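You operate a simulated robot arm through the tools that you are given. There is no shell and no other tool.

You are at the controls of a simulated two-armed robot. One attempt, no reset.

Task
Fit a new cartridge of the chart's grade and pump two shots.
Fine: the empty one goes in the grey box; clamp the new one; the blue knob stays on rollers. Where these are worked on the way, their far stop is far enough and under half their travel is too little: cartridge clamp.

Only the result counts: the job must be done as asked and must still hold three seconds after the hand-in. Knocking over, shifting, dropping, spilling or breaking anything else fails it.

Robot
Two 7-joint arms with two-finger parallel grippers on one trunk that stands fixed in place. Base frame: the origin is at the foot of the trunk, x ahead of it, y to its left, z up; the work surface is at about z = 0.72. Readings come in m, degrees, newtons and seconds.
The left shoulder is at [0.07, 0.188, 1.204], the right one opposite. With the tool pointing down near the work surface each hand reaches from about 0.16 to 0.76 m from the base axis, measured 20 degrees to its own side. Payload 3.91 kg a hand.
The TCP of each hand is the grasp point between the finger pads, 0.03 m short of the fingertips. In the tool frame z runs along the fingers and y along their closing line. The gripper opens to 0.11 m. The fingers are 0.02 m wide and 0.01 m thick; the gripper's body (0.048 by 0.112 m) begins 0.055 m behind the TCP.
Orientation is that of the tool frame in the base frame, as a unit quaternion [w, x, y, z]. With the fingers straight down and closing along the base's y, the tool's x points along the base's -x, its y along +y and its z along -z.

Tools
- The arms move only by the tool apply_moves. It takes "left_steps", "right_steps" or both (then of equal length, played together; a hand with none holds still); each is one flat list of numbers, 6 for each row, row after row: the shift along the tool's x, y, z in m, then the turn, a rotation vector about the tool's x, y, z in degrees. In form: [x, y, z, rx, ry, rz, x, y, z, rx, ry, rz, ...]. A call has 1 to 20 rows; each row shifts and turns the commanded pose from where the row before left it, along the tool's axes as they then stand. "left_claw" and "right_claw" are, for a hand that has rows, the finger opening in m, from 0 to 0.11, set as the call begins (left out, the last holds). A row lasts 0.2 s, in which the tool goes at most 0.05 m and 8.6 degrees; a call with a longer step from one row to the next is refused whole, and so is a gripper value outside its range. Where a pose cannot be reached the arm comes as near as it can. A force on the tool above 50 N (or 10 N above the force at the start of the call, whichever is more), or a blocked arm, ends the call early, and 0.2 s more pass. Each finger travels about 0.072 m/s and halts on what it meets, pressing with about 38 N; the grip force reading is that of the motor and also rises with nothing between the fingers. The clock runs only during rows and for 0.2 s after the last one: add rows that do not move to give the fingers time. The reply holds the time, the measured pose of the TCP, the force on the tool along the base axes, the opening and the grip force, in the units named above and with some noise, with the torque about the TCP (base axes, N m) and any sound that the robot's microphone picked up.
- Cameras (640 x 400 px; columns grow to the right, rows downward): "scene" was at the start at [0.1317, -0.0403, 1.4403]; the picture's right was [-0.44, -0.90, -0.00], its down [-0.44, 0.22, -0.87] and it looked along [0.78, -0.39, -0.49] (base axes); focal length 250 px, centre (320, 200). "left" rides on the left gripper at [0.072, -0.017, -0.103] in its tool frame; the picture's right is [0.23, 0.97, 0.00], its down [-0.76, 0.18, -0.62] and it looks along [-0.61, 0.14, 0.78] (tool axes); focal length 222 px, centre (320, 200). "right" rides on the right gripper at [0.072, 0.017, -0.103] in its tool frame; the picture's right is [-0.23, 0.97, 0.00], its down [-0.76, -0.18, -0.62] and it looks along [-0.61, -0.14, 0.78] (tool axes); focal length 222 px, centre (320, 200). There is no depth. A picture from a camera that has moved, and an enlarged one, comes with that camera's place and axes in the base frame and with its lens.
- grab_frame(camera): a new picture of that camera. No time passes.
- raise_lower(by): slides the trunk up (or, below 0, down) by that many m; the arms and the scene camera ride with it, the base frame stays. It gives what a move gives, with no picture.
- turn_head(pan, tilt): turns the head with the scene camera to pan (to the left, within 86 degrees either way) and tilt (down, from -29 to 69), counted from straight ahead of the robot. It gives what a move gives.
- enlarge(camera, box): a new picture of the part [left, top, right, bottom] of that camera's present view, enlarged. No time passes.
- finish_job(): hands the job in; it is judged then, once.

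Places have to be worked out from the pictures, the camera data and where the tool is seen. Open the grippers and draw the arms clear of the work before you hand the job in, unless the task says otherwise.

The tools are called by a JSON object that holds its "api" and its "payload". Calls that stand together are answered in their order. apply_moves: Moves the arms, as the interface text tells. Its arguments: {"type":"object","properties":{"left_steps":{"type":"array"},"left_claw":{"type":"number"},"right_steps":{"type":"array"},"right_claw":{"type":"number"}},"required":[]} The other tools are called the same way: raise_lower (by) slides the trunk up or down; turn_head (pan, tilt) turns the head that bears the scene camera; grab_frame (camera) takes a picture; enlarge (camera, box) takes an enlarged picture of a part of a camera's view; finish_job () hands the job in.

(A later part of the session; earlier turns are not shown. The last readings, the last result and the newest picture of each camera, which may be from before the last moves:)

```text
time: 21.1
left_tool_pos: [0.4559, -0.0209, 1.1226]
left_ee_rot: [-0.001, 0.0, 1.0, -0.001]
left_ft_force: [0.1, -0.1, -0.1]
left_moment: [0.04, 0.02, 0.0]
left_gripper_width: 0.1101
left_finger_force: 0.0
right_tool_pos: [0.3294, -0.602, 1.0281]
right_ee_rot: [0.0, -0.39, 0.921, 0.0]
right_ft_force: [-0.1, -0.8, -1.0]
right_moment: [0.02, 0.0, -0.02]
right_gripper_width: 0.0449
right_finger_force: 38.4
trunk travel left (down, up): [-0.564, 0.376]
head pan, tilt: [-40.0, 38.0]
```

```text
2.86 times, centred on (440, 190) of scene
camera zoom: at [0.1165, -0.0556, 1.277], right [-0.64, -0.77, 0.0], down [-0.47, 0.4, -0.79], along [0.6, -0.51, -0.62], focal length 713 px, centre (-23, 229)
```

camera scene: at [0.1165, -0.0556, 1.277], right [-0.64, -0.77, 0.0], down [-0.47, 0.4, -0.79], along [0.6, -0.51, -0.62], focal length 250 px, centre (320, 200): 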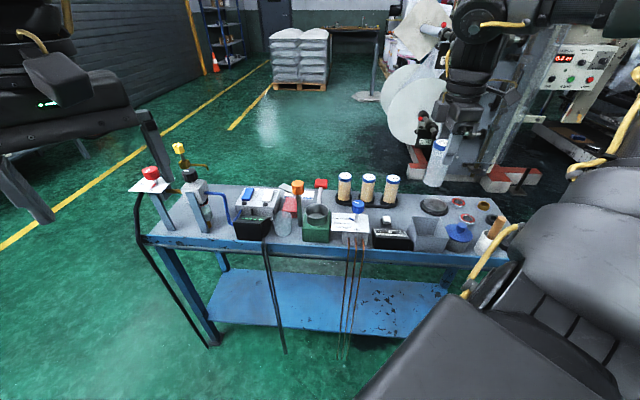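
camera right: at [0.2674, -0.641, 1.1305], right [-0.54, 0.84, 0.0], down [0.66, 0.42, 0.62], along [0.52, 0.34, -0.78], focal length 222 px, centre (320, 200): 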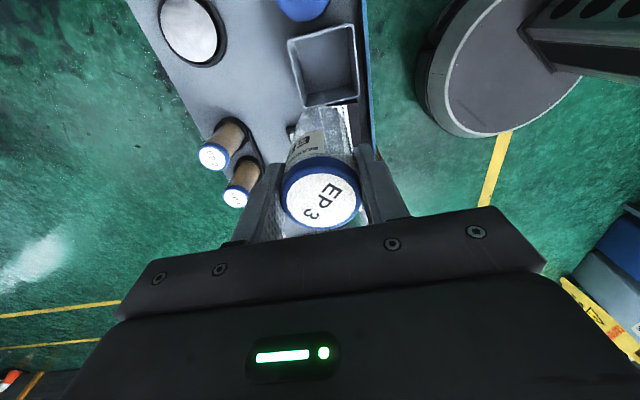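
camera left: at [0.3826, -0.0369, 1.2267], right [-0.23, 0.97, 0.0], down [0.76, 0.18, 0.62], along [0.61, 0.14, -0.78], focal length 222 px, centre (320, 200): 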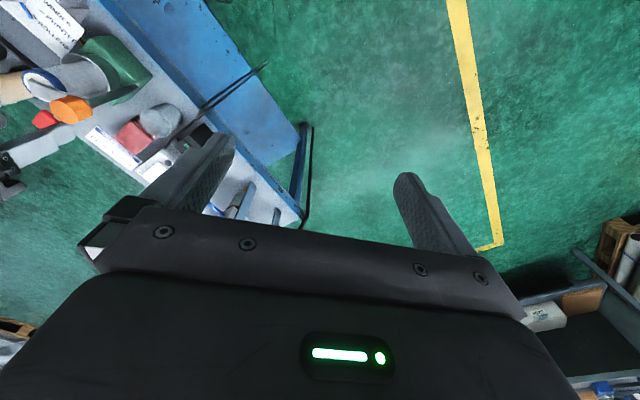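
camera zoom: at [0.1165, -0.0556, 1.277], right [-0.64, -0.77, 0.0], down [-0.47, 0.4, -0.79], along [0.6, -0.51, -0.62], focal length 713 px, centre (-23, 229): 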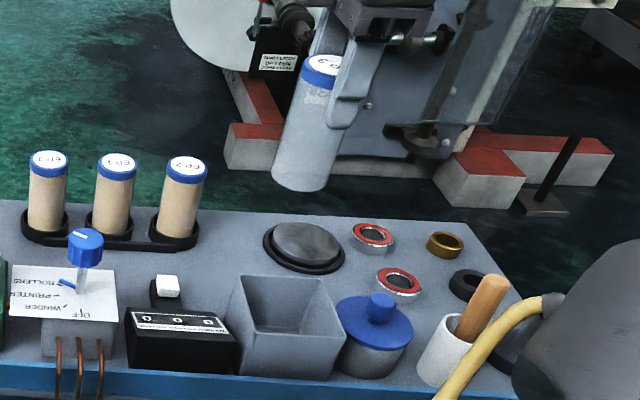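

Box centre resolves to about (0.302, -0.607), rim ≈0.08 square at z≈0.795. Fingers across the diagonal give more room, so I turn back 45° and centre over the box, then lower partway.

{"api": "apply_moves", "payload": {"right_steps": [0.0255, 0.0134, 0, 0, 0, 0, 0, 0, 0, 0, 0, -7.5, 0, 0, 0, 0, 0, -7.5, 0, 0, 0, 0, 0, -7.5, 0, 0, 0, 0, 0, -7.5, 0, 0, 0, 0, 0, -7.5, 0, 0, 0, 0, 0, -7.5, 0, 0, 0.035, 0, 0, 0, 0, 0, 0.035, 0, 0, 0, 0, 0, 0.035, 0, 0, 0, 0, 0, 0, 0, 0, 0]}}

{"api": "grab_frame", "payload": {"camera": "right"}}

{"api": "enlarge", "payload": {"camera": "scene", "box": [380, 150, 500, 270]}}

```text
time: 23.5
left_tool_pos: [0.4571, -0.0199, 1.1231]
left_ee_rot: [0.0, 0.0, 1.0, 0.0]
left_ft_force: [0.5, 0.4, 0.8]
left_moment: [0.01, 0.02, 0.02]
left_gripper_width: 0.11
left_finger_force: 0.0
right_tool_pos: [0.303, -0.6089, 0.9238]
right_ee_rot: [-0.001, 0.713, -0.701, 0.0]
right_ft_force: [0.0, 0.2, -1.0]
right_moment: [-0.01, -0.01, -0.01]
right_gripper_width: 0.045
right_finger_force: 37.9
trunk travel left (down, up): [-0.564, 0.376]
head pan, tilt: [-40.0, 38.0]
```

```text
taken
camera right: at [0.2877, -0.6817, 1.0255], right [-0.98, 0.21, 0.0], down [0.16, 0.76, 0.62], along [0.13, 0.61, -0.78], focal length 222 px, centre (320, 200)
```

right: 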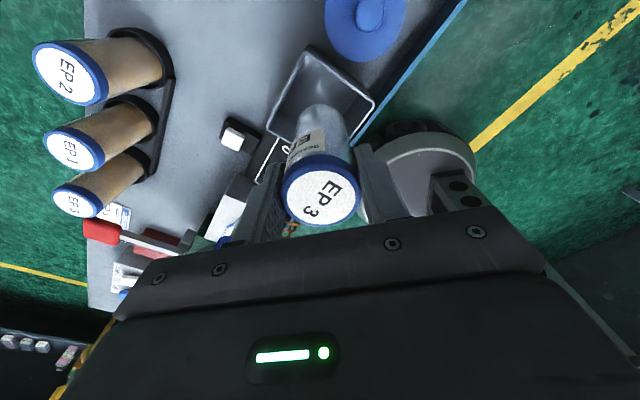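

```text
3.33 times, centred on (440, 210) of scene
camera zoom: at [0.1163, -0.0551, 1.277], right [-0.64, -0.77, 0.0], down [-0.47, 0.4, -0.79], along [0.6, -0.51, -0.62], focal length 832 px, centre (-80, 167)
```

zoom: 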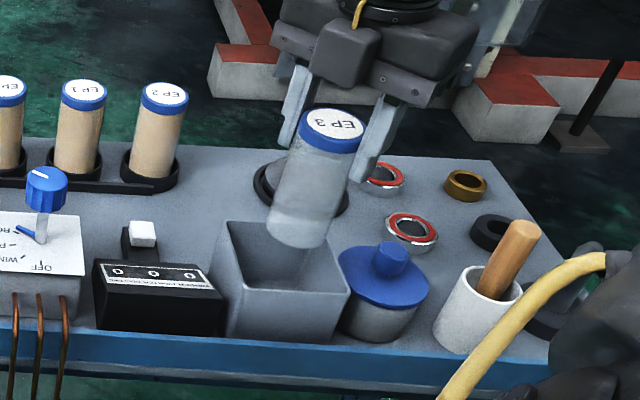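

The cartridge bottom is centred over the opening. I lower into the box, slowing near the floor.

{"api": "apply_moves", "payload": {"right_steps": [0, 0, 0.03, 0, 0, 0, 0, 0, 0.03, 0, 0, 0, 0, 0, 0.02, 0, 0, 0, 0, 0, 0.012, 0, 0, 0]}}

{"api": "enlarge", "payload": {"camera": "scene", "box": [380, 150, 500, 270]}}

{"api": "grab_frame", "payload": {"camera": "right"}}

```text
time: 24.5
left_tool_pos: [0.4563, -0.0213, 1.1232]
left_ee_rot: [0.001, 0.0, 1.0, 0.001]
left_ft_force: [-0.3, -0.3, 0.9]
left_moment: [0.0, -0.01, -0.02]
left_gripper_width: 0.1101
left_finger_force: 0.1
right_tool_pos: [0.3031, -0.6108, 0.8288]
right_ee_rot: [-0.001, 0.714, -0.701, -0.001]
right_ft_force: [-0.4, -0.6, -1.1]
right_moment: [0.03, 0.02, -0.01]
right_gripper_width: 0.045
right_finger_force: 37.6
trunk travel left (down, up): [-0.564, 0.376]
head pan, tilt: [-40.0, 38.0]
```

```text
3.33 times, centred on (440, 210) of scene
camera zoom: at [0.1167, -0.0561, 1.277], right [-0.64, -0.77, 0.0], down [-0.47, 0.4, -0.79], along [0.6, -0.51, -0.62], focal length 832 px, centre (-80, 167)
```

zoom: 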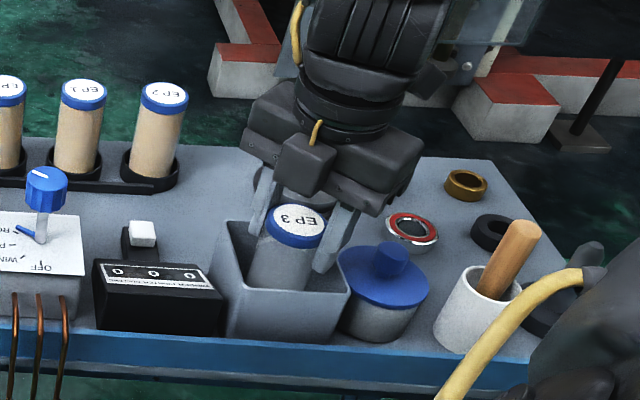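

```text
taken
camera right: at [0.2883, -0.6831, 0.9313], right [-0.98, 0.21, 0.0], down [0.16, 0.76, 0.62], along [0.13, 0.61, -0.78], focal length 222 px, centre (320, 200)
```

right: 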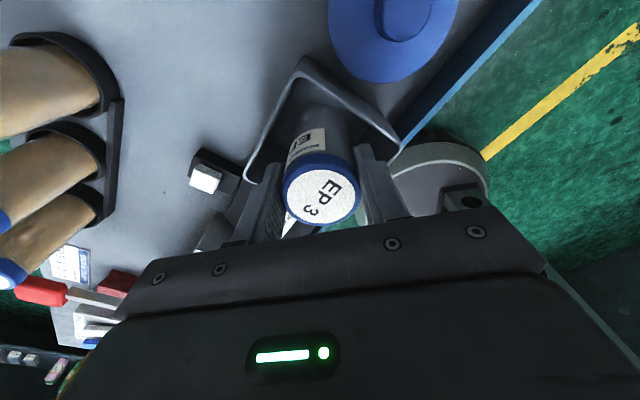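

Inside the box without contact. I lower in small steps to touch the floor.

{"api": "apply_moves", "payload": {"right_steps": [0, 0, 0.003, 0, 0, 0, 0, 0, 0.003, 0, 0, 0]}}

{"api": "apply_moves", "payload": {"right_steps": [0, 0, 0.002, 0, 0, 0, 0, 0, 0.002, 0, 0, 0]}}

```text
time: 25.1
left_tool_pos: [0.457, -0.0208, 1.1214]
left_ee_rot: [0.0, -0.001, 1.0, 0.001]
left_ft_force: [0.4, 0.4, -0.1]
left_moment: [0.03, 0.0, 0.03]
left_gripper_width: 0.1101
left_finger_force: 0.1
right_tool_pos: [0.3028, -0.6105, 0.8261]
right_ee_rot: [0.001, 0.713, -0.701, 0.0]
right_ft_force: [0.2, 0.1, -2.0]
right_moment: [0.01, 0.04, -0.05]
right_gripper_width: 0.0449
right_finger_force: 37.9
trunk travel left (down, up): [-0.564, 0.376]
head pan, tilt: [-40.0, 38.0]
```

```text
time: 25.7
left_tool_pos: [0.4563, -0.0195, 1.1237]
left_ee_rot: [0.0, 0.0, 1.0, 0.0]
left_ft_force: [0.5, 0.5, -0.2]
left_moment: [-0.02, 0.0, 0.02]
left_gripper_width: 0.1098
left_finger_force: 0.0
right_tool_pos: [0.3019, -0.6085, 0.8224]
right_ee_rot: [0.0, 0.713, -0.701, 0.002]
right_ft_force: [-0.3, -5.2, 17.6]
right_moment: [-0.19, 0.46, 0.16]
right_gripper_width: 0.0449
right_finger_force: 37.9
trunk travel left (down, up): [-0.564, 0.376]
head pan, tilt: [-40.0, 38.0]
```

Floor contact at TCP z≈0.822. I ease up 1 mm and open the fingers slightly to release.

{"api": "apply_moves", "payload": {"right_steps": [0, 0, -0.001, 0, 0, 0]}}

{"api": "apply_moves", "payload": {"right_steps": [0, 0, 0, 0, 0, 0, 0, 0, 0, 0, 0, 0], "right_claw": 0.058}}

{"api": "enlarge", "payload": {"camera": "scene", "box": [380, 150, 500, 270]}}

{"api": "grab_frame", "payload": {"camera": "right"}}

```text
time: 26.1
left_tool_pos: [0.4574, -0.0198, 1.1234]
left_ee_rot: [0.001, 0.0, 1.0, 0.0]
left_ft_force: [0.0, -1.0, -0.1]
left_moment: [-0.01, -0.03, 0.03]
left_gripper_width: 0.1099
left_finger_force: 0.1
right_tool_pos: [0.302, -0.61, 0.8233]
right_ee_rot: [0.001, 0.713, -0.701, 0.0]
right_ft_force: [0.2, -3.2, 8.4]
right_moment: [-0.11, -0.23, -0.05]
right_gripper_width: 0.0446
right_finger_force: 37.7
trunk travel left (down, up): [-0.564, 0.376]
head pan, tilt: [-40.0, 38.0]
```

```text
time: 26.7
left_tool_pos: [0.4566, -0.0209, 1.1221]
left_ee_rot: [0.001, 0.0, 1.0, 0.0]
left_ft_force: [-0.3, -0.1, 0.1]
left_moment: [0.0, 0.0, -0.02]
left_gripper_width: 0.11
left_finger_force: 0.0
right_tool_pos: [0.3026, -0.6091, 0.8231]
right_ee_rot: [0.0, 0.713, -0.701, 0.0]
right_ft_force: [0.4, -0.5, 0.1]
right_moment: [-0.01, 0.01, 0.0]
right_gripper_width: 0.0581
right_finger_force: 0.1
trunk travel left (down, up): [-0.564, 0.376]
head pan, tilt: [-40.0, 38.0]
```

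```text
3.33 times, centred on (440, 210) of scene
camera zoom: at [0.1164, -0.0553, 1.277], right [-0.64, -0.77, 0.0], down [-0.47, 0.4, -0.79], along [0.6, -0.51, -0.62], focal length 832 px, centre (-80, 167)
```

zoom: 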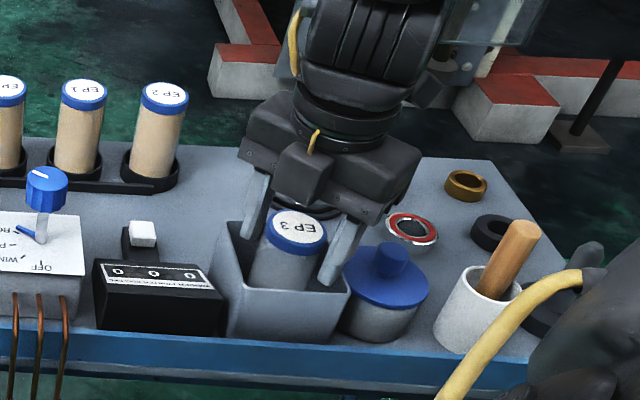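

```text
taken
camera right: at [0.2872, -0.6819, 0.9243], right [-0.98, 0.21, 0.0], down [0.16, 0.76, 0.62], along [0.13, 0.61, -0.78], focal length 222 px, centre (320, 200)
```

right: 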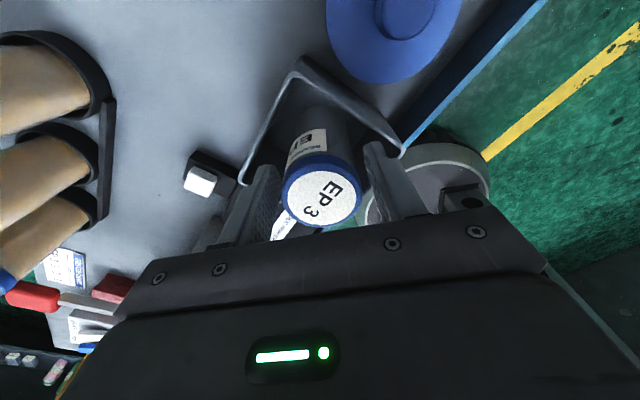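

The empty stands in the grey box. I raise straight up, then travel at height to above the EP 3 cartridge at ≈(0.604, -0.575).

{"api": "apply_moves", "payload": {"right_steps": [0, 0, -0.02, 0, 0, 0, 0, 0, -0.04, 0, 0, 0, 0, 0, -0.04, 0, 0, 0, 0, 0, -0.04, 0, 0, 0, 0, 0, -0.04, 0, 0, 0]}}

{"api": "enlarge", "payload": {"camera": "scene", "box": [380, 150, 500, 270]}}

{"api": "apply_moves", "payload": {"right_steps": [-0.0035, -0.0376, 0, 0, 0, 0, -0.0035, -0.0376, 0, 0, 0, 0, -0.0035, -0.0376, 0, 0, 0, 0, -0.0035, -0.0376, 0, 0, 0, 0, -0.0035, -0.0376, 0, 0, 0, 0, -0.0035, -0.0376, 0, 0, 0, 0, -0.0035, -0.0376, 0, 0, 0, 0, -0.0035, -0.0376, 0, 0, 0, 0, 0, 0, 0.03, 0, 0, 0, 0, 0, 0.03, 0, 0, 0, 0, 0, 0, 0, 0, 0], "right_claw": 0.066}}

{"api": "grab_frame", "payload": {"camera": "right"}}

{"api": "enlarge", "payload": {"camera": "scene", "box": [300, 120, 460, 240]}}

```text
time: 27.9
left_tool_pos: [0.4565, -0.0182, 1.1222]
left_ee_rot: [0.0, 0.0, 1.0, 0.0]
left_ft_force: [-0.3, 0.6, -1.7]
left_moment: [0.0, -0.01, 0.02]
left_gripper_width: 0.1103
left_finger_force: 0.0
right_tool_pos: [0.2997, -0.6107, 1.0044]
right_ee_rot: [0.001, 0.713, -0.701, 0.001]
right_ft_force: [0.5, 0.2, -0.1]
right_moment: [-0.02, 0.0, -0.01]
right_gripper_width: 0.0579
right_finger_force: 0.0
trunk travel left (down, up): [-0.564, 0.376]
head pan, tilt: [-40.0, 38.0]
```

```text
3.33 times, centred on (440, 210) of scene
camera zoom: at [0.1161, -0.054, 1.277], right [-0.64, -0.77, 0.0], down [-0.47, 0.39, -0.79], along [0.6, -0.51, -0.62], focal length 832 px, centre (-80, 167)
```

zoom: 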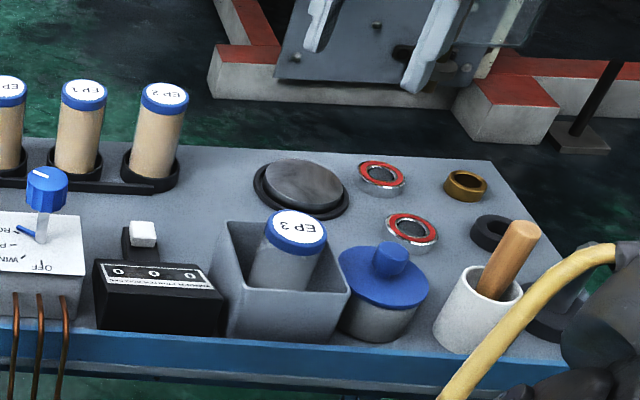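

```text
time: 30.3
left_tool_pos: [0.4564, -0.0187, 1.1233]
left_ee_rot: [0.0, 0.0, 1.0, 0.0]
left_ft_force: [-0.7, -0.4, 0.1]
left_moment: [-0.02, 0.02, 0.02]
left_gripper_width: 0.11
left_finger_force: 0.0
right_tool_pos: [0.5659, -0.569, 0.942]
right_ee_rot: [0.0, 0.713, -0.701, 0.0]
right_ft_force: [-0.3, -0.5, 0.4]
right_moment: [0.0, 0.01, 0.03]
right_gripper_width: 0.0662
right_finger_force: 0.0
right hand out of reach, approached as far as the arm can: row 8
trunk travel left (down, up): [-0.564, 0.376]
head pan, tilt: [-40.0, 38.0]
```

```text
taken
camera right: at [0.5503, -0.6411, 1.0458], right [-0.98, 0.21, 0.0], down [0.16, 0.76, 0.62], along [0.13, 0.61, -0.78], focal length 222 px, centre (320, 200)
```

right: 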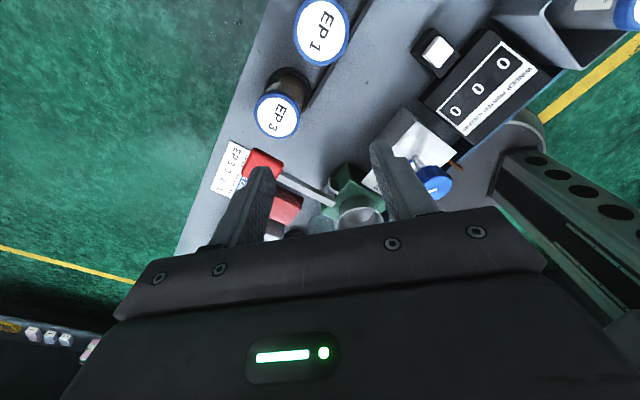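

```text
3.33 times, centred on (380, 180) of scene
camera zoom: at [0.1156, -0.0546, 1.2772], right [-0.64, -0.77, 0.0], down [-0.47, 0.4, -0.79], along [0.6, -0.51, -0.62], focal length 832 px, centre (120, 267)
```

zoom: 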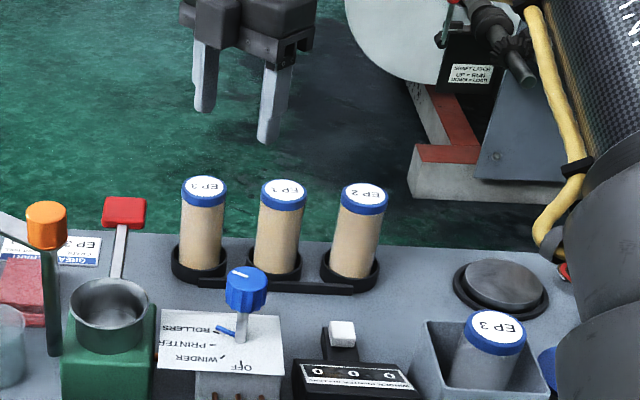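

EP 3 (≈0.604, -0.575) is just past the vertical-tool reach. I'll turn the hand to yaw 45° (closing along the row) and later tilt it outward ~8° about the closing axis to gain reach; first back off slightly and rotate.

{"api": "apply_moves", "payload": {"right_steps": [-0.02, 0.03, 0, 0, 0, 0, 0, 0, 0, 0, 0, 8, 0, 0, 0, 0, 0, 8, 0, 0, 0, 0, 0, 8, 0, 0, 0, 0, 0, 8, 0, 0, 0, 0, 0, 8, 0, 0, 0, 0, 0, 8, 0, 0, 0, 0, 0, 8, 0, 0, 0, 0, 0, 8, 0, 0, 0, 0, 0, 8, 0, 0, 0, 0, 0, 8, 0, 0, 0, 0, 0, 8, 0, 0, 0, 0, 0, 8, 0, 0, 0, 0, 0, 8, 0, 0, 0, 0, 0, 8, 0, 0, 0, 0, 0, 8, 0, 0, 0, 0, 0, 8, 0, 0, 0, 0, 0, 8]}}

{"api": "grab_frame", "payload": {"camera": "right"}}

```text
time: 34.1
left_tool_pos: [0.4573, -0.0209, 1.1223]
left_ee_rot: [-0.001, 0.0, 1.0, 0.001]
left_ft_force: [0.7, -0.4, 0.4]
left_moment: [-0.01, 0.03, -0.02]
left_gripper_width: 0.11
left_finger_force: 0.1
right_tool_pos: [0.5363, -0.5481, 0.9424]
right_ee_rot: [0.0, 0.384, 0.923, 0.0]
right_ft_force: [-0.5, 1.1, 0.2]
right_moment: [0.04, 0.0, -0.02]
right_gripper_width: 0.0658
right_finger_force: 0.1
trunk travel left (down, up): [-0.564, 0.376]
head pan, tilt: [-40.0, 38.0]
```

```text
taken
camera right: at [0.498, -0.4858, 1.0451], right [0.85, 0.53, 0.0], down [0.41, -0.67, 0.62], along [0.33, -0.53, -0.78], focal length 222 px, centre (320, 200)
```

right: 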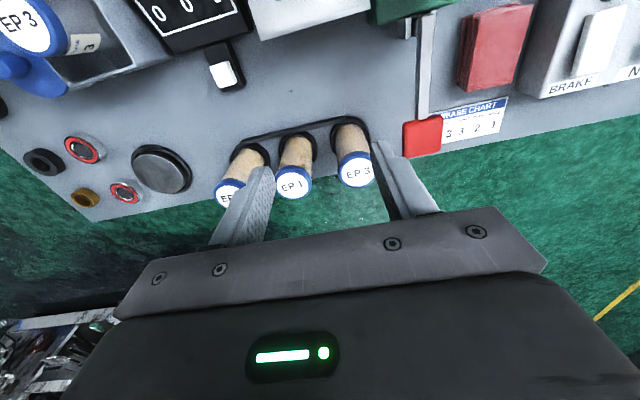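

Rotation worked and EP 3 re-measures at (0.602, -0.575). I tilt the hand 8° outward and move to the pre-grasp point above EP 3.

{"api": "apply_moves", "payload": {"right_steps": [0, 0, 0, 0, -8, 0, -0.024, 0.0141, 0.0215, 0, 0, 0, -0.024, 0.0141, 0.0215, 0, 0, 0, 0, 0, 0, 0, 0, 0]}}

{"api": "grab_frame", "payload": {"camera": "right"}}

{"api": "enlarge", "payload": {"camera": "scene", "box": [300, 120, 428, 220]}}

```text
time: 35.1
left_tool_pos: [0.4543, -0.0202, 1.1239]
left_ee_rot: [0.001, -0.001, 1.0, 0.0]
left_ft_force: [-0.4, -0.3, -0.4]
left_moment: [0.01, 0.0, -0.01]
left_gripper_width: 0.1099
left_finger_force: 0.1
right_tool_pos: [0.594, -0.5692, 0.9092]
right_ee_rot: [0.065, 0.381, 0.922, -0.026]
right_ft_force: [-0.4, 0.1, 0.6]
right_moment: [0.0, -0.04, 0.0]
right_gripper_width: 0.0658
right_finger_force: 0.1
trunk travel left (down, up): [-0.564, 0.376]
head pan, tilt: [-40.0, 38.0]
```

```text
taken
camera right: at [0.5457, -0.4948, 1.0006], right [0.85, 0.53, 0.03], down [0.34, -0.6, 0.72], along [0.4, -0.6, -0.69], focal length 222 px, centre (320, 200)
```

right: 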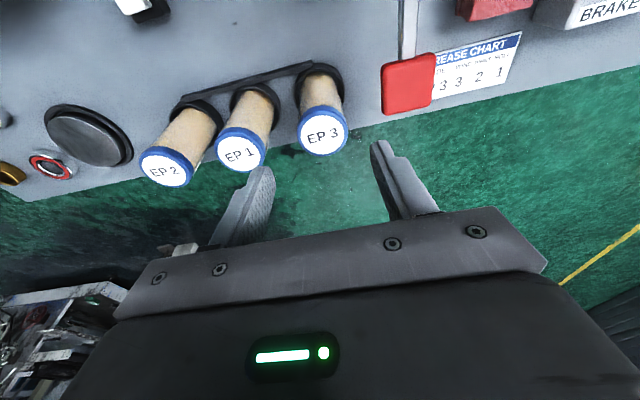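

```text
4.00 times, centred on (364, 170) of scene
camera zoom: at [0.115, -0.0553, 1.2772], right [-0.64, -0.77, 0.0], down [-0.47, 0.4, -0.79], along [0.6, -0.51, -0.62], focal length 999 px, centre (144, 320)
```

zoom: 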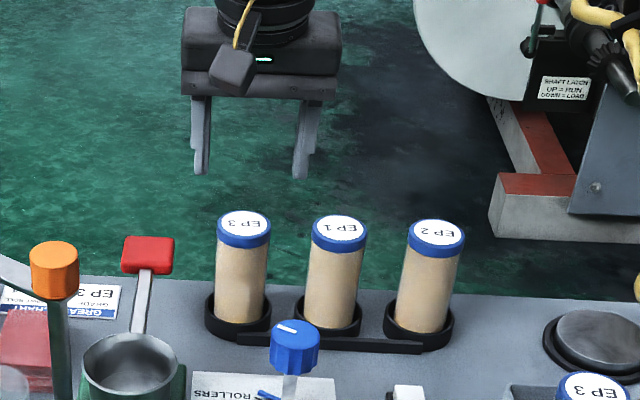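

Fingers straddle EP 3 correctly. I descend along the tool axis to TCP z≈0.817 (about 1 cm below the cap top).

{"api": "apply_moves", "payload": {"right_steps": [0.0006, 0.0007, 0.0231, 0, 0, 0, 0.0006, 0.0007, 0.0231, 0, 0, 0, 0.0006, 0.0007, 0.0231, 0, 0, 0, 0.0006, 0.0007, 0.0231, 0, 0, 0, 0, 0, 0, 0, 0, 0]}}

{"api": "grab_frame", "payload": {"camera": "right"}}

{"api": "enlarge", "payload": {"camera": "scene", "box": [300, 120, 428, 220]}}

```text
time: 36.3
left_tool_pos: [0.4563, -0.0188, 1.1239]
left_ee_rot: [0.0, 0.001, 1.0, 0.0]
left_ft_force: [-0.9, -0.2, 0.8]
left_moment: [0.07, -0.02, 0.0]
left_gripper_width: 0.11
left_finger_force: 0.0
right_tool_pos: [0.603, -0.5705, 0.8159]
right_ee_rot: [0.064, 0.382, 0.921, -0.027]
right_ft_force: [0.3, 0.4, 0.2]
right_moment: [0.0, 0.02, 0.0]
right_gripper_width: 0.0661
right_finger_force: 0.0
trunk travel left (down, up): [-0.564, 0.376]
head pan, tilt: [-40.0, 38.0]
```

```text
taken
camera right: at [0.5556, -0.4985, 0.9071], right [0.85, 0.53, 0.03], down [0.35, -0.6, 0.72], along [0.4, -0.6, -0.69], focal length 222 px, centre (320, 200)
```

right: 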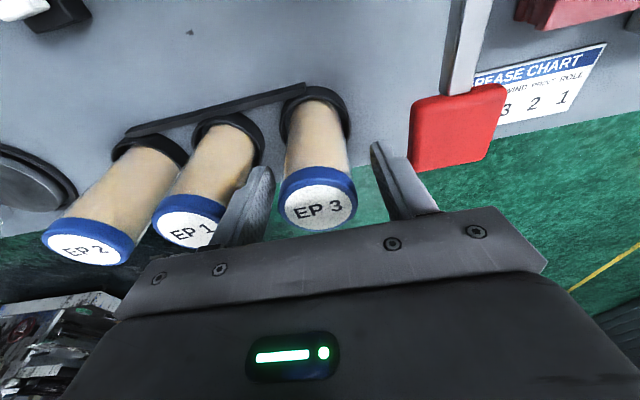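

```text
4.00 times, centred on (364, 170) of scene
camera zoom: at [0.1162, -0.055, 1.2771], right [-0.64, -0.77, 0.0], down [-0.47, 0.4, -0.79], along [0.6, -0.51, -0.62], focal length 999 px, centre (144, 320)
```

zoom: 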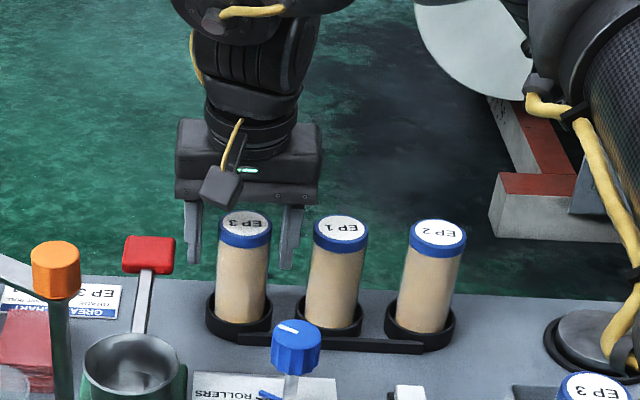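

The cap sits between the fingers just as the empty did when gripped. Closing.

{"api": "apply_moves", "payload": {"right_steps": [0, 0, 0, 0, 0, 0, 0, 0, 0, 0, 0, 0, 0, 0, 0, 0, 0, 0, 0, 0, 0, 0, 0, 0], "right_claw": 0.0}}

{"api": "enlarge", "payload": {"camera": "right", "box": [220, 60, 420, 240]}}

```text
time: 37.3
left_tool_pos: [0.4562, -0.0202, 1.1241]
left_ee_rot: [0.0, 0.0, 1.0, 0.0]
left_ft_force: [-0.3, 0.2, 0.2]
left_moment: [0.01, 0.01, -0.02]
left_gripper_width: 0.1099
left_finger_force: 0.1
right_tool_pos: [0.6045, -0.5722, 0.8156]
right_ee_rot: [0.064, 0.382, 0.922, -0.027]
right_ft_force: [-0.4, 0.5, -0.7]
right_moment: [0.01, 0.04, 0.01]
right_gripper_width: 0.0449
right_finger_force: 38.5
trunk travel left (down, up): [-0.564, 0.376]
head pan, tilt: [-40.0, 38.0]
```

```text
2.22 times, centred on (320, 150) of right
camera zoom: at [0.5559, -0.4987, 0.907], right [0.85, 0.53, 0.03], down [0.35, -0.6, 0.72], along [0.4, -0.6, -0.69], focal length 494 px, centre (320, 311)
```

zoom: 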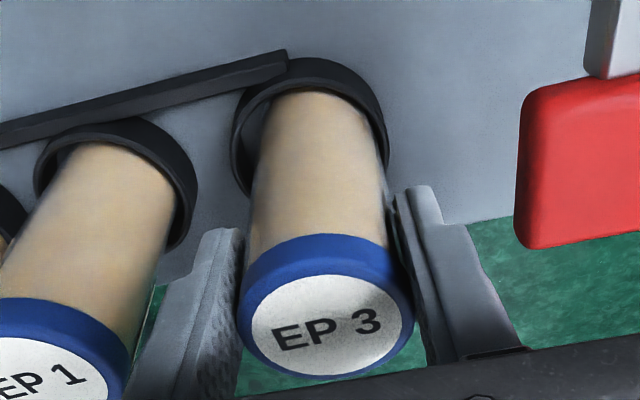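

Gripped (0.0449). I lift straight up, compensating for the tilt.

{"api": "apply_moves", "payload": {"right_steps": [-0.0014, 0, -0.0099, 0, 0, 0, -0.0028, 0, -0.0198, 0, 0, 0, -0.0035, 0, -0.0248, 0, 0, 0]}}

{"api": "apply_moves", "payload": {"right_steps": [-0.0035, 0, -0.0248, 0, 0, 0, -0.0035, 0, -0.0248, 0, 0, 0, -0.0035, 0, -0.0248, 0, 0, 0]}}

{"api": "enlarge", "payload": {"camera": "scene", "box": [300, 110, 428, 220]}}

{"api": "grab_frame", "payload": {"camera": "right"}}

```text
time: 38.1
left_tool_pos: [0.4564, -0.0198, 1.1227]
left_ee_rot: [0.0, -0.001, 1.0, 0.0]
left_ft_force: [1.0, -0.2, -0.7]
left_moment: [0.0, -0.02, 0.03]
left_gripper_width: 0.1101
left_finger_force: 0.0
right_tool_pos: [0.6038, -0.5721, 0.8711]
right_ee_rot: [0.064, 0.382, 0.922, -0.026]
right_ft_force: [0.5, -0.4, -1.1]
right_moment: [0.02, -0.02, -0.01]
right_gripper_width: 0.045
right_finger_force: 37.6
trunk travel left (down, up): [-0.564, 0.376]
head pan, tilt: [-40.0, 38.0]
```

```text
time: 38.9
left_tool_pos: [0.457, -0.0197, 1.1222]
left_ee_rot: [0.0, 0.0, 1.0, 0.0]
left_ft_force: [-0.4, -0.1, 0.2]
left_moment: [-0.02, 0.0, -0.03]
left_gripper_width: 0.1103
left_finger_force: 0.1
right_tool_pos: [0.605, -0.573, 0.9454]
right_ee_rot: [0.064, 0.381, 0.922, -0.026]
right_ft_force: [0.7, -1.4, -1.0]
right_moment: [0.01, 0.07, 0.0]
right_gripper_width: 0.045
right_finger_force: 38.3
trunk travel left (down, up): [-0.564, 0.376]
head pan, tilt: [-40.0, 38.0]
```

```text
3.64 times, centred on (364, 165) of scene
camera zoom: at [0.1165, -0.055, 1.277], right [-0.64, -0.77, 0.0], down [-0.47, 0.4, -0.79], along [0.6, -0.51, -0.62], focal length 908 px, centre (160, 327)
```

zoom: 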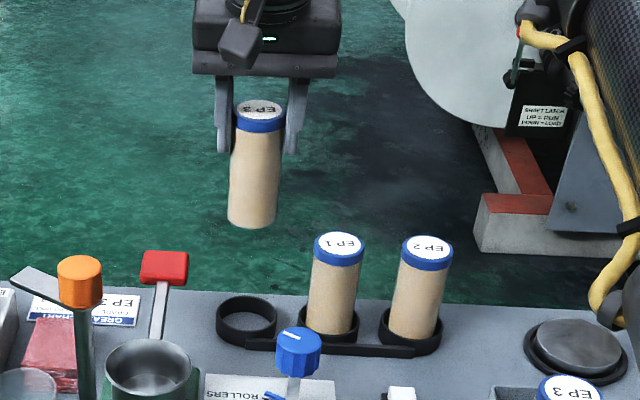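

```text
taken
camera right: at [0.5565, -0.5004, 1.036], right [0.85, 0.53, 0.03], down [0.35, -0.6, 0.72], along [0.4, -0.6, -0.69], focal length 222 px, centre (320, 200)
```

right: 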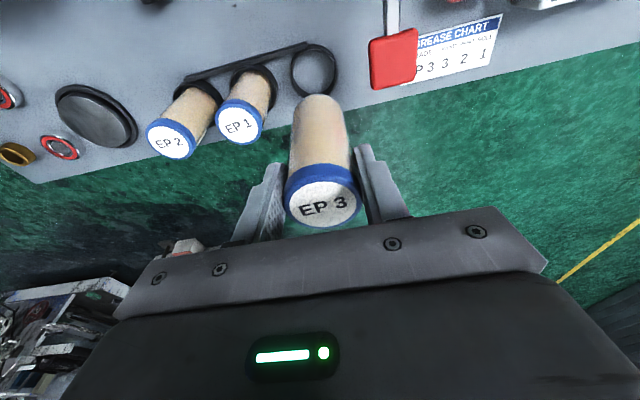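

Lifted vertical and clear. I move inward/up to (0.545, -0.48, 0.99) and rotate about the vertical back to yaw -91° keeping the 8° tilt (so the hand leans away from the clamp post).

{"api": "apply_moves", "payload": {"right_steps": [0.0336, 0.0077, -0.0199, 0, 0, 0, 0.0336, 0.0077, -0.0199, 0, 0, 0, 0.0336, 0.0077, -0.0199, 0, 0, 0, 0, 0, 0, -1.11, 0, -7.92, 0, 0, 0, -1.11, 0, -7.92, 0, 0, 0, -1.11, 0, -7.92, 0, 0, 0, -1.11, 0, -7.92, 0, 0, 0, -1.11, 0, -7.92, 0, 0, 0, -1.11, 0, -7.92, 0, 0, 0, -1.11, 0, -7.92, 0, 0, 0, -1.11, 0, -7.92, 0, 0, 0, -1.11, 0, -7.92, 0, 0, 0, -1.11, 0, -7.92, 0, 0, 0, -1.11, 0, -7.92, 0, 0, 0, -1.11, 0, -7.92, 0, 0, 0, -1.11, 0, -7.92, 0, 0, 0, -1.11, 0, -7.92, 0, 0, 0, -1.11, 0, -7.92, 0, 0, 0, -1.11, 0, -7.92, 0, 0, 0, -1.11, 0, -7.92]}}

{"api": "grab_frame", "payload": {"camera": "right"}}

{"api": "enlarge", "payload": {"camera": "scene", "box": [260, 100, 388, 220]}}

```text
time: 43.1
left_tool_pos: [0.4571, -0.0198, 1.1221]
left_ee_rot: [0.0, 0.0, 1.0, 0.001]
left_ft_force: [-0.1, 0.3, -0.9]
left_moment: [-0.01, 0.01, -0.02]
left_gripper_width: 0.11
left_finger_force: 0.1
right_tool_pos: [0.5439, -0.4797, 0.99]
right_ee_rot: [-0.048, 0.712, -0.698, -0.049]
right_ft_force: [0.3, 0.8, -0.9]
right_moment: [0.0, -0.01, -0.01]
right_gripper_width: 0.0448
right_finger_force: 38.2
trunk travel left (down, up): [-0.564, 0.376]
head pan, tilt: [-40.0, 38.0]
```

```text
taken
camera right: at [0.5294, -0.5664, 1.0815], right [-0.98, 0.21, 0.03], down [0.16, 0.67, 0.72], along [0.13, 0.71, -0.69], focal length 222 px, centre (320, 200)
```

right: 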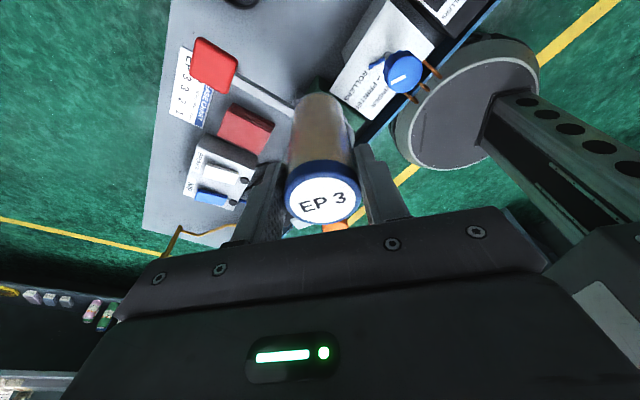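

```text
3.33 times, centred on (324, 160) of scene
camera zoom: at [0.117, -0.0557, 1.2769], right [-0.64, -0.77, 0.0], down [-0.47, 0.4, -0.79], along [0.6, -0.51, -0.62], focal length 832 px, centre (307, 333)
```

zoom: 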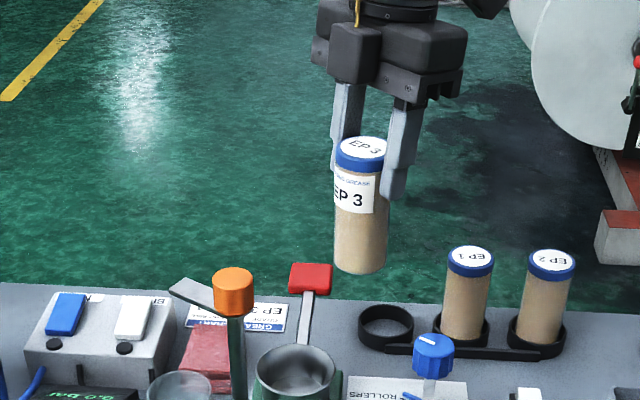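

The cartridge is vertical; its axis seems ~8 mm toward +y of the TCP. I move over the cup and compare visually before lowering.

{"api": "apply_moves", "payload": {"right_steps": [-0.0351, 0, 0.0049, 0, 0, 0, -0.0351, 0, 0.0049, 0, 0, 0, 0, 0, 0, 0, 0, 0]}}

{"api": "enlarge", "payload": {"camera": "scene", "box": [278, 130, 358, 230]}}

{"api": "grab_frame", "payload": {"camera": "right"}}

{"api": "grab_frame", "payload": {"camera": "left"}}

```text
time: 43.9
left_tool_pos: [0.4574, -0.0214, 1.1234]
left_ee_rot: [0.0, 0.0, 1.0, 0.001]
left_ft_force: [-0.1, 0.7, -0.3]
left_moment: [0.02, 0.0, 0.02]
left_gripper_width: 0.11
left_finger_force: 0.0
right_tool_pos: [0.5432, -0.409, 0.9907]
right_ee_rot: [-0.049, 0.711, -0.7, -0.05]
right_ft_force: [-0.8, 1.0, -1.4]
right_moment: [0.04, -0.04, -0.01]
right_gripper_width: 0.0447
right_finger_force: 37.8
trunk travel left (down, up): [-0.564, 0.376]
head pan, tilt: [-40.0, 38.0]
```

```text
4.00 times, centred on (318, 180) of scene
camera zoom: at [0.1167, -0.0562, 1.2769], right [-0.64, -0.77, 0.0], down [-0.47, 0.4, -0.79], along [0.6, -0.51, -0.62], focal length 999 px, centre (328, 280)
```

zoom: 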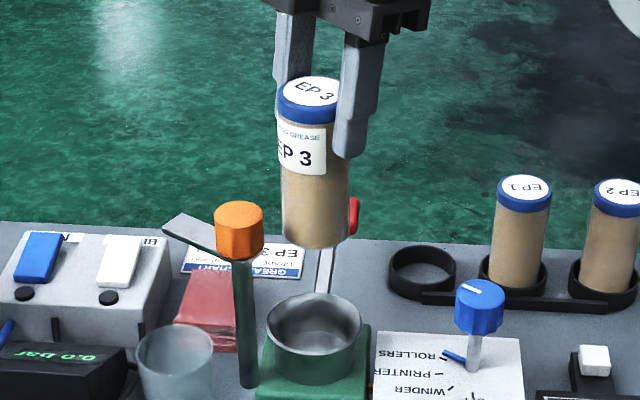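

```text
taken
camera right: at [0.5277, -0.4959, 1.0809], right [-0.98, 0.21, 0.03], down [0.17, 0.67, 0.72], along [0.13, 0.71, -0.69], focal length 222 px, centre (320, 200)
```

right: 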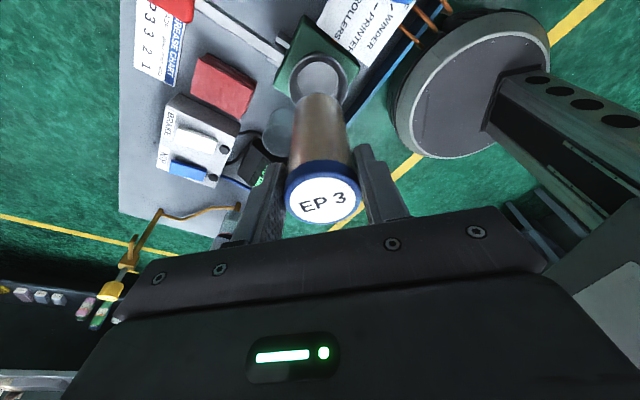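

```text
taken
camera left: at [0.3844, -0.0377, 1.226], right [-0.23, 0.97, 0.0], down [0.76, 0.18, 0.62], along [0.61, 0.14, -0.78], focal length 222 px, centre (320, 200)
```

left: 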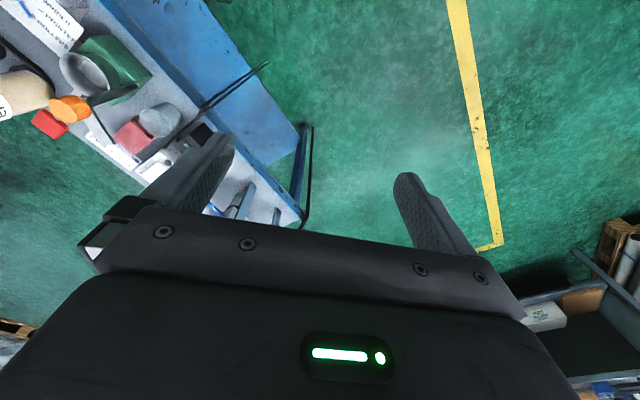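

Comparing image-right coordinates, the cartridge axis matches the seated empty's axis within ~1 mm, and x matches the gripped centre (0.543). I lower straight down to just above the seat.

{"api": "apply_moves", "payload": {"right_steps": [0.0041, 0, 0.0296, 0, 0, 0, 0.0041, 0, 0.0296, 0, 0, 0, 0.0021, 0, 0.0148, 0, 0, 0, 0, 0, 0, 0, 0, 0]}}

{"api": "enlarge", "payload": {"camera": "scene", "box": [278, 150, 358, 230]}}

{"api": "grab_frame", "payload": {"camera": "right"}}

```text
time: 44.9
left_tool_pos: [0.4568, -0.0212, 1.1225]
left_ee_rot: [0.0, 0.0, 1.0, 0.0]
left_ft_force: [0.0, 0.3, 0.2]
left_moment: [-0.01, 0.02, -0.01]
left_gripper_width: 0.11
left_finger_force: 0.1
right_tool_pos: [0.5436, -0.4103, 0.9144]
right_ee_rot: [-0.049, 0.712, -0.699, -0.05]
right_ft_force: [0.1, 0.6, -1.1]
right_moment: [-0.03, -0.01, -0.01]
right_gripper_width: 0.0447
right_finger_force: 37.8
trunk travel left (down, up): [-0.564, 0.376]
head pan, tilt: [-40.0, 38.0]
```

```text
5.00 times, centred on (318, 190) of scene
camera zoom: at [0.1166, -0.0556, 1.277], right [-0.64, -0.77, 0.0], down [-0.47, 0.4, -0.79], along [0.6, -0.51, -0.62], focal length 1248 px, centre (330, 250)
```

zoom: 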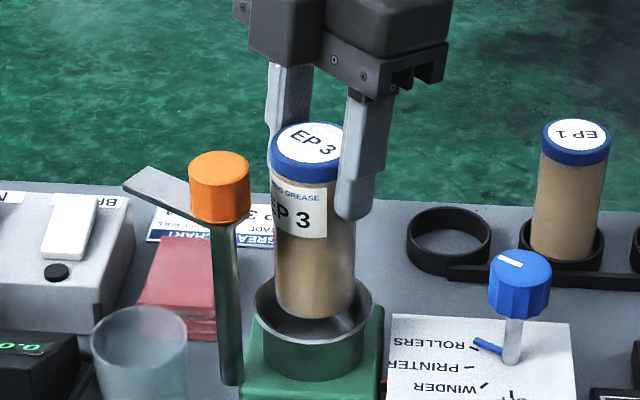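

```text
taken
camera right: at [0.5289, -0.4958, 1.0059], right [-0.98, 0.21, 0.03], down [0.17, 0.67, 0.72], along [0.13, 0.71, -0.69], focal length 222 px, centre (320, 200)
```

right: 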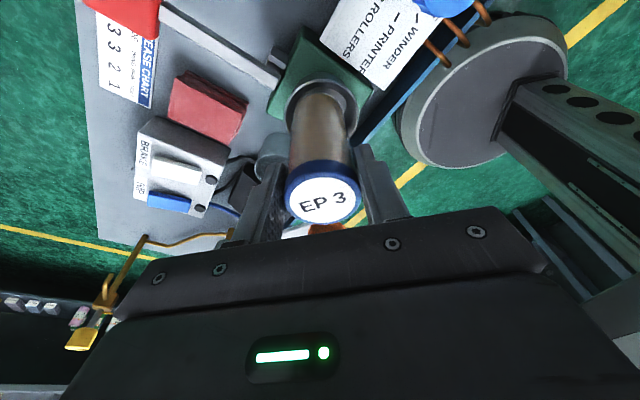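

The cartridge is concentric with the cup in this view. I continue down in smaller steps watching the force.

{"api": "apply_moves", "payload": {"right_steps": [0.0014, 0, 0.0099, 0, 0, 0, 0.0014, 0, 0.0099, 0, 0, 0, 0.0007, 0, 0.0049, 0, 0, 0]}}

{"api": "apply_moves", "payload": {"right_steps": [0.0004, 0, 0.003, 0, 0, 0, 0.0004, 0, 0.003, 0, 0, 0]}}

{"api": "enlarge", "payload": {"camera": "scene", "box": [278, 150, 358, 230]}}

```text
time: 45.7
left_tool_pos: [0.4551, -0.0169, 1.1242]
left_ee_rot: [0.001, 0.001, 1.0, -0.001]
left_ft_force: [-0.3, -0.5, -0.1]
left_moment: [-0.03, 0.01, 0.01]
left_gripper_width: 0.1101
left_finger_force: 0.0
right_tool_pos: [0.5417, -0.4065, 0.8937]
right_ee_rot: [-0.049, 0.711, -0.7, -0.048]
right_ft_force: [-5.6, 4.6, 22.5]
right_moment: [0.09, 0.12, -0.04]
right_gripper_width: 0.0451
right_finger_force: 38.0
trunk travel left (down, up): [-0.564, 0.376]
head pan, tilt: [-40.0, 38.0]
```

```text
time: 46.3
left_tool_pos: [0.4548, -0.0169, 1.1247]
left_ee_rot: [0.0, -0.001, 1.0, 0.0]
left_ft_force: [0.2, -0.5, 0.0]
left_moment: [0.0, 0.02, 0.0]
left_gripper_width: 0.1102
left_finger_force: 0.0
right_tool_pos: [0.5419, -0.4062, 0.8874]
right_ee_rot: [-0.05, 0.712, -0.699, -0.048]
right_ft_force: [-0.2, 4.9, 22.6]
right_moment: [0.11, 0.1, 0.01]
right_gripper_width: 0.0447
right_finger_force: 38.2
trunk travel left (down, up): [-0.564, 0.376]
head pan, tilt: [-40.0, 38.0]
```

```text
5.00 times, centred on (318, 190) of scene
camera zoom: at [0.1139, -0.0524, 1.2774], right [-0.64, -0.77, 0.0], down [-0.47, 0.39, -0.79], along [0.61, -0.51, -0.61], focal length 1248 px, centre (330, 250)
```

zoom: 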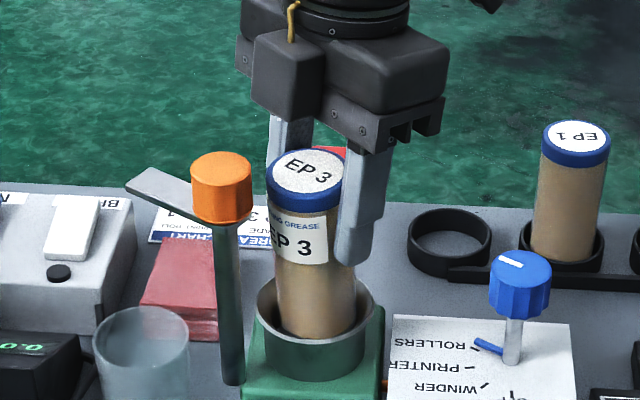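

Contact came early at ~22 N: the cartridge bottom seems caught at z≈0.79 and has slid/tilted a few degrees in the grip. I lift back out to inspect the cup.

{"api": "apply_moves", "payload": {"right_steps": [-0.0014, 0, -0.0099, 0, 0, 0, -0.0041, 0, -0.0296, 0, 0, 0, -0.0041, 0, -0.0296, 0, 0, 0, -0.0027, 0, -0.0198, 0, 0, 0, 0.03, 0, -0.0042, 0, 0, 0, 0.03, 0, -0.0042, 0, 0, 0, 0, 0, 0, 0, 0, 0]}}

{"api": "enlarge", "payload": {"camera": "scene", "box": [278, 110, 358, 230]}}

{"api": "enlarge", "payload": {"camera": "scene", "box": [300, 195, 332, 225]}}

{"api": "grab_frame", "payload": {"camera": "right"}}

```text
time: 47.9
left_tool_pos: [0.4566, -0.0196, 1.123]
left_ee_rot: [0.0, -0.001, 1.0, 0.0]
left_ft_force: [1.1, 0.0, -0.1]
left_moment: [-0.03, 0.0, 0.0]
left_gripper_width: 0.1099
left_finger_force: 0.0
right_tool_pos: [0.5439, -0.4684, 0.976]
right_ee_rot: [-0.049, 0.711, -0.7, -0.049]
right_ft_force: [-0.2, 0.4, -1.0]
right_moment: [-0.01, -0.04, -0.01]
right_gripper_width: 0.0444
right_finger_force: 38.2
trunk travel left (down, up): [-0.564, 0.376]
head pan, tilt: [-40.0, 38.0]
```

```text
3.33 times, centred on (318, 170) of scene
camera zoom: at [0.1165, -0.0548, 1.277], right [-0.64, -0.77, 0.0], down [-0.47, 0.4, -0.79], along [0.6, -0.51, -0.62], focal length 832 px, centre (327, 300)
```

zoom: 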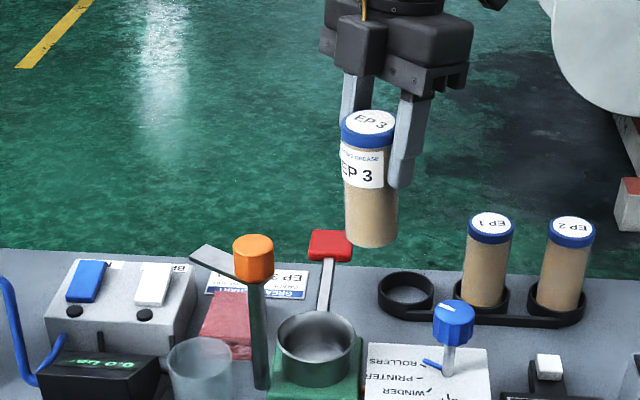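

```text
13.33 times, centred on (316, 210) of scene
camera zoom: at [0.1165, -0.0548, 1.277], right [-0.64, -0.77, 0.0], down [-0.47, 0.4, -0.79], along [0.6, -0.51, -0.62], focal length 3329 px, centre (373, 67)
```

zoom: 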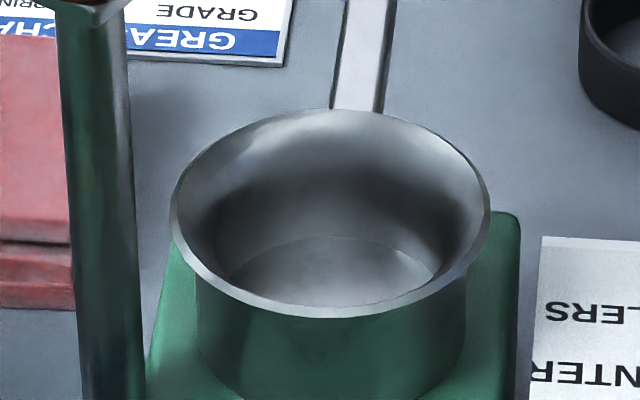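

```text
taken
camera right: at [0.5292, -0.5542, 1.0663], right [-0.98, 0.21, 0.03], down [0.17, 0.67, 0.72], along [0.13, 0.71, -0.69], focal length 222 px, centre (320, 200)
```

right: 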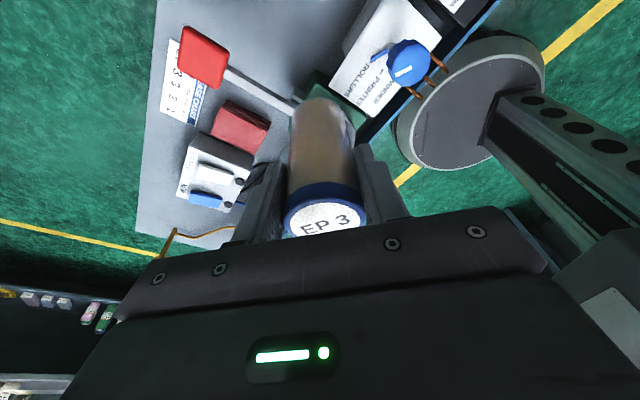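

The cup is a funnel narrowing to a bore of ~0.048 around (0.543, -0.401), so I need the cartridge vertical and within ~2 mm. I zoom on the held cartridge to measure its tilt and offset.

{"api": "enlarge", "payload": {"camera": "scene", "box": [308, 130, 356, 178]}}

{"api": "enlarge", "payload": {"camera": "right", "box": [240, 70, 400, 250]}}

```text
8.33 times, centred on (332, 154) of scene
camera zoom: at [0.1165, -0.0548, 1.277], right [-0.64, -0.77, 0.0], down [-0.47, 0.4, -0.79], along [0.6, -0.51, -0.62], focal length 2081 px, centre (220, 583)
```

zoom: 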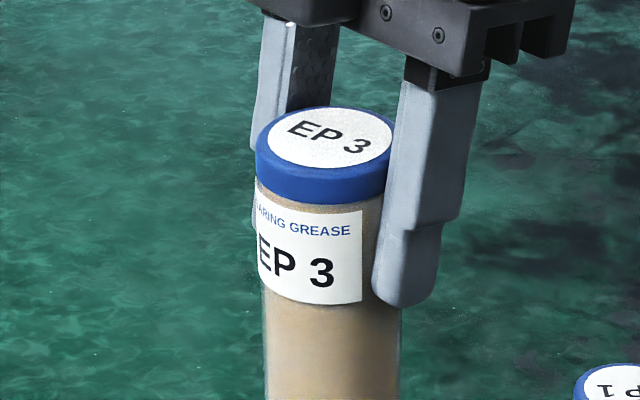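

```text
2.22 times, centred on (320, 160) of right
camera zoom: at [0.5292, -0.5542, 1.0663], right [-0.98, 0.21, 0.03], down [0.17, 0.67, 0.72], along [0.13, 0.71, -0.69], focal length 494 px, centre (320, 289)
```

zoom: 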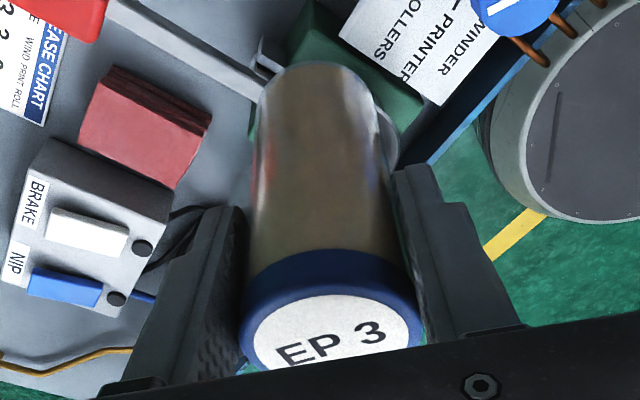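

The cartridge is gripped near the pad edge (≈9 mm off the pad centre) and now leans ~3.5°. Plan: straighten it with a 3.5° hand turn, put it into the funnel with light contact, release so it drops into the bore, then regrip/press centred.

{"api": "apply_moves", "payload": {"right_steps": [0, 0, 0, 0, -3.5, 0, -0.0289, 0.0001, 0.0058, 0, 0, 0, -0.0289, 0.0001, 0.0058, 0, 0, 0, 0.0055, 0, 0.027, 0, 0, 0, 0.0055, 0, 0.027, 0, 0, 0, 0, 0, 0, 0, 0, 0]}}

{"api": "enlarge", "payload": {"camera": "scene", "box": [286, 150, 350, 230]}}

{"api": "enlarge", "payload": {"camera": "right", "box": [240, 50, 400, 250]}}

{"api": "enlarge", "payload": {"camera": "left", "box": [0, 0, 160, 160]}}

```text
time: 49.3
left_tool_pos: [0.4567, -0.0201, 1.1232]
left_ee_rot: [-0.001, 0.0, 1.0, 0.0]
left_ft_force: [-0.6, 0.2, 0.0]
left_moment: [-0.01, -0.01, 0.02]
left_gripper_width: 0.1097
left_finger_force: 0.1
right_tool_pos: [0.5423, -0.4107, 0.9181]
right_ee_rot: [-0.07, 0.71, -0.697, -0.072]
right_ft_force: [1.1, 0.3, -1.1]
right_moment: [-0.01, -0.02, -0.01]
right_gripper_width: 0.0448
right_finger_force: 38.0
trunk travel left (down, up): [-0.564, 0.376]
head pan, tilt: [-40.0, 38.0]
```

```text
5.00 times, centred on (318, 190) of scene
camera zoom: at [0.1162, -0.0551, 1.2771], right [-0.64, -0.77, 0.0], down [-0.47, 0.4, -0.79], along [0.6, -0.51, -0.62], focal length 1248 px, centre (330, 250)
```

zoom: 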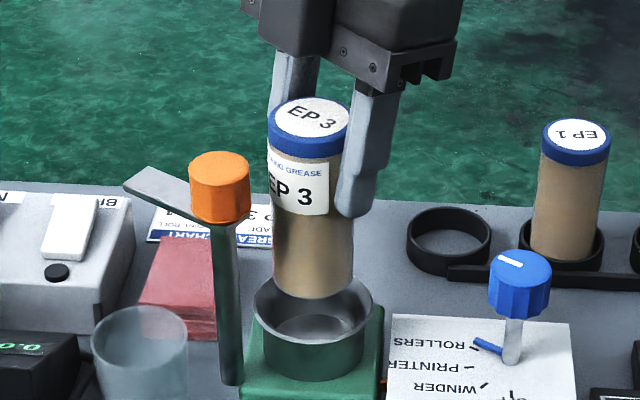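

```text
2.00 times, centred on (320, 150) of right
camera zoom: at [0.5278, -0.5019, 1.003], right [-0.98, 0.21, 0.04], down [0.17, 0.63, 0.76], along [0.13, 0.75, -0.65], focal length 444 px, centre (320, 300)
```

zoom: 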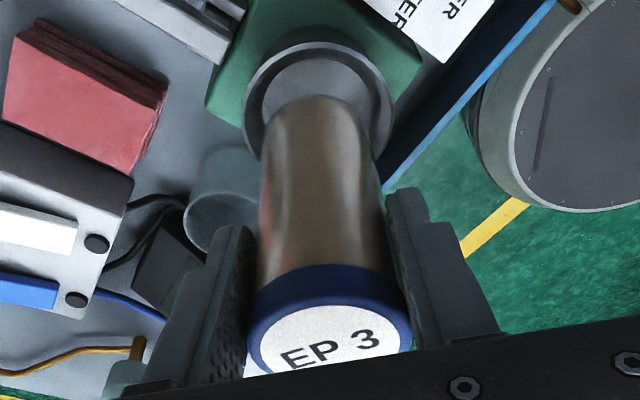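

```text
2.50 times, centred on (80, 80) of left
camera zoom: at [0.3839, -0.0367, 1.2262], right [-0.23, 0.97, 0.0], down [0.76, 0.18, 0.62], along [0.61, 0.14, -0.78], focal length 555 px, centre (920, 500)
```

zoom: 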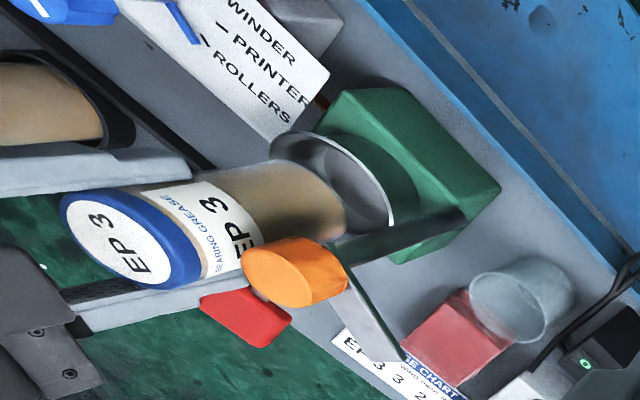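

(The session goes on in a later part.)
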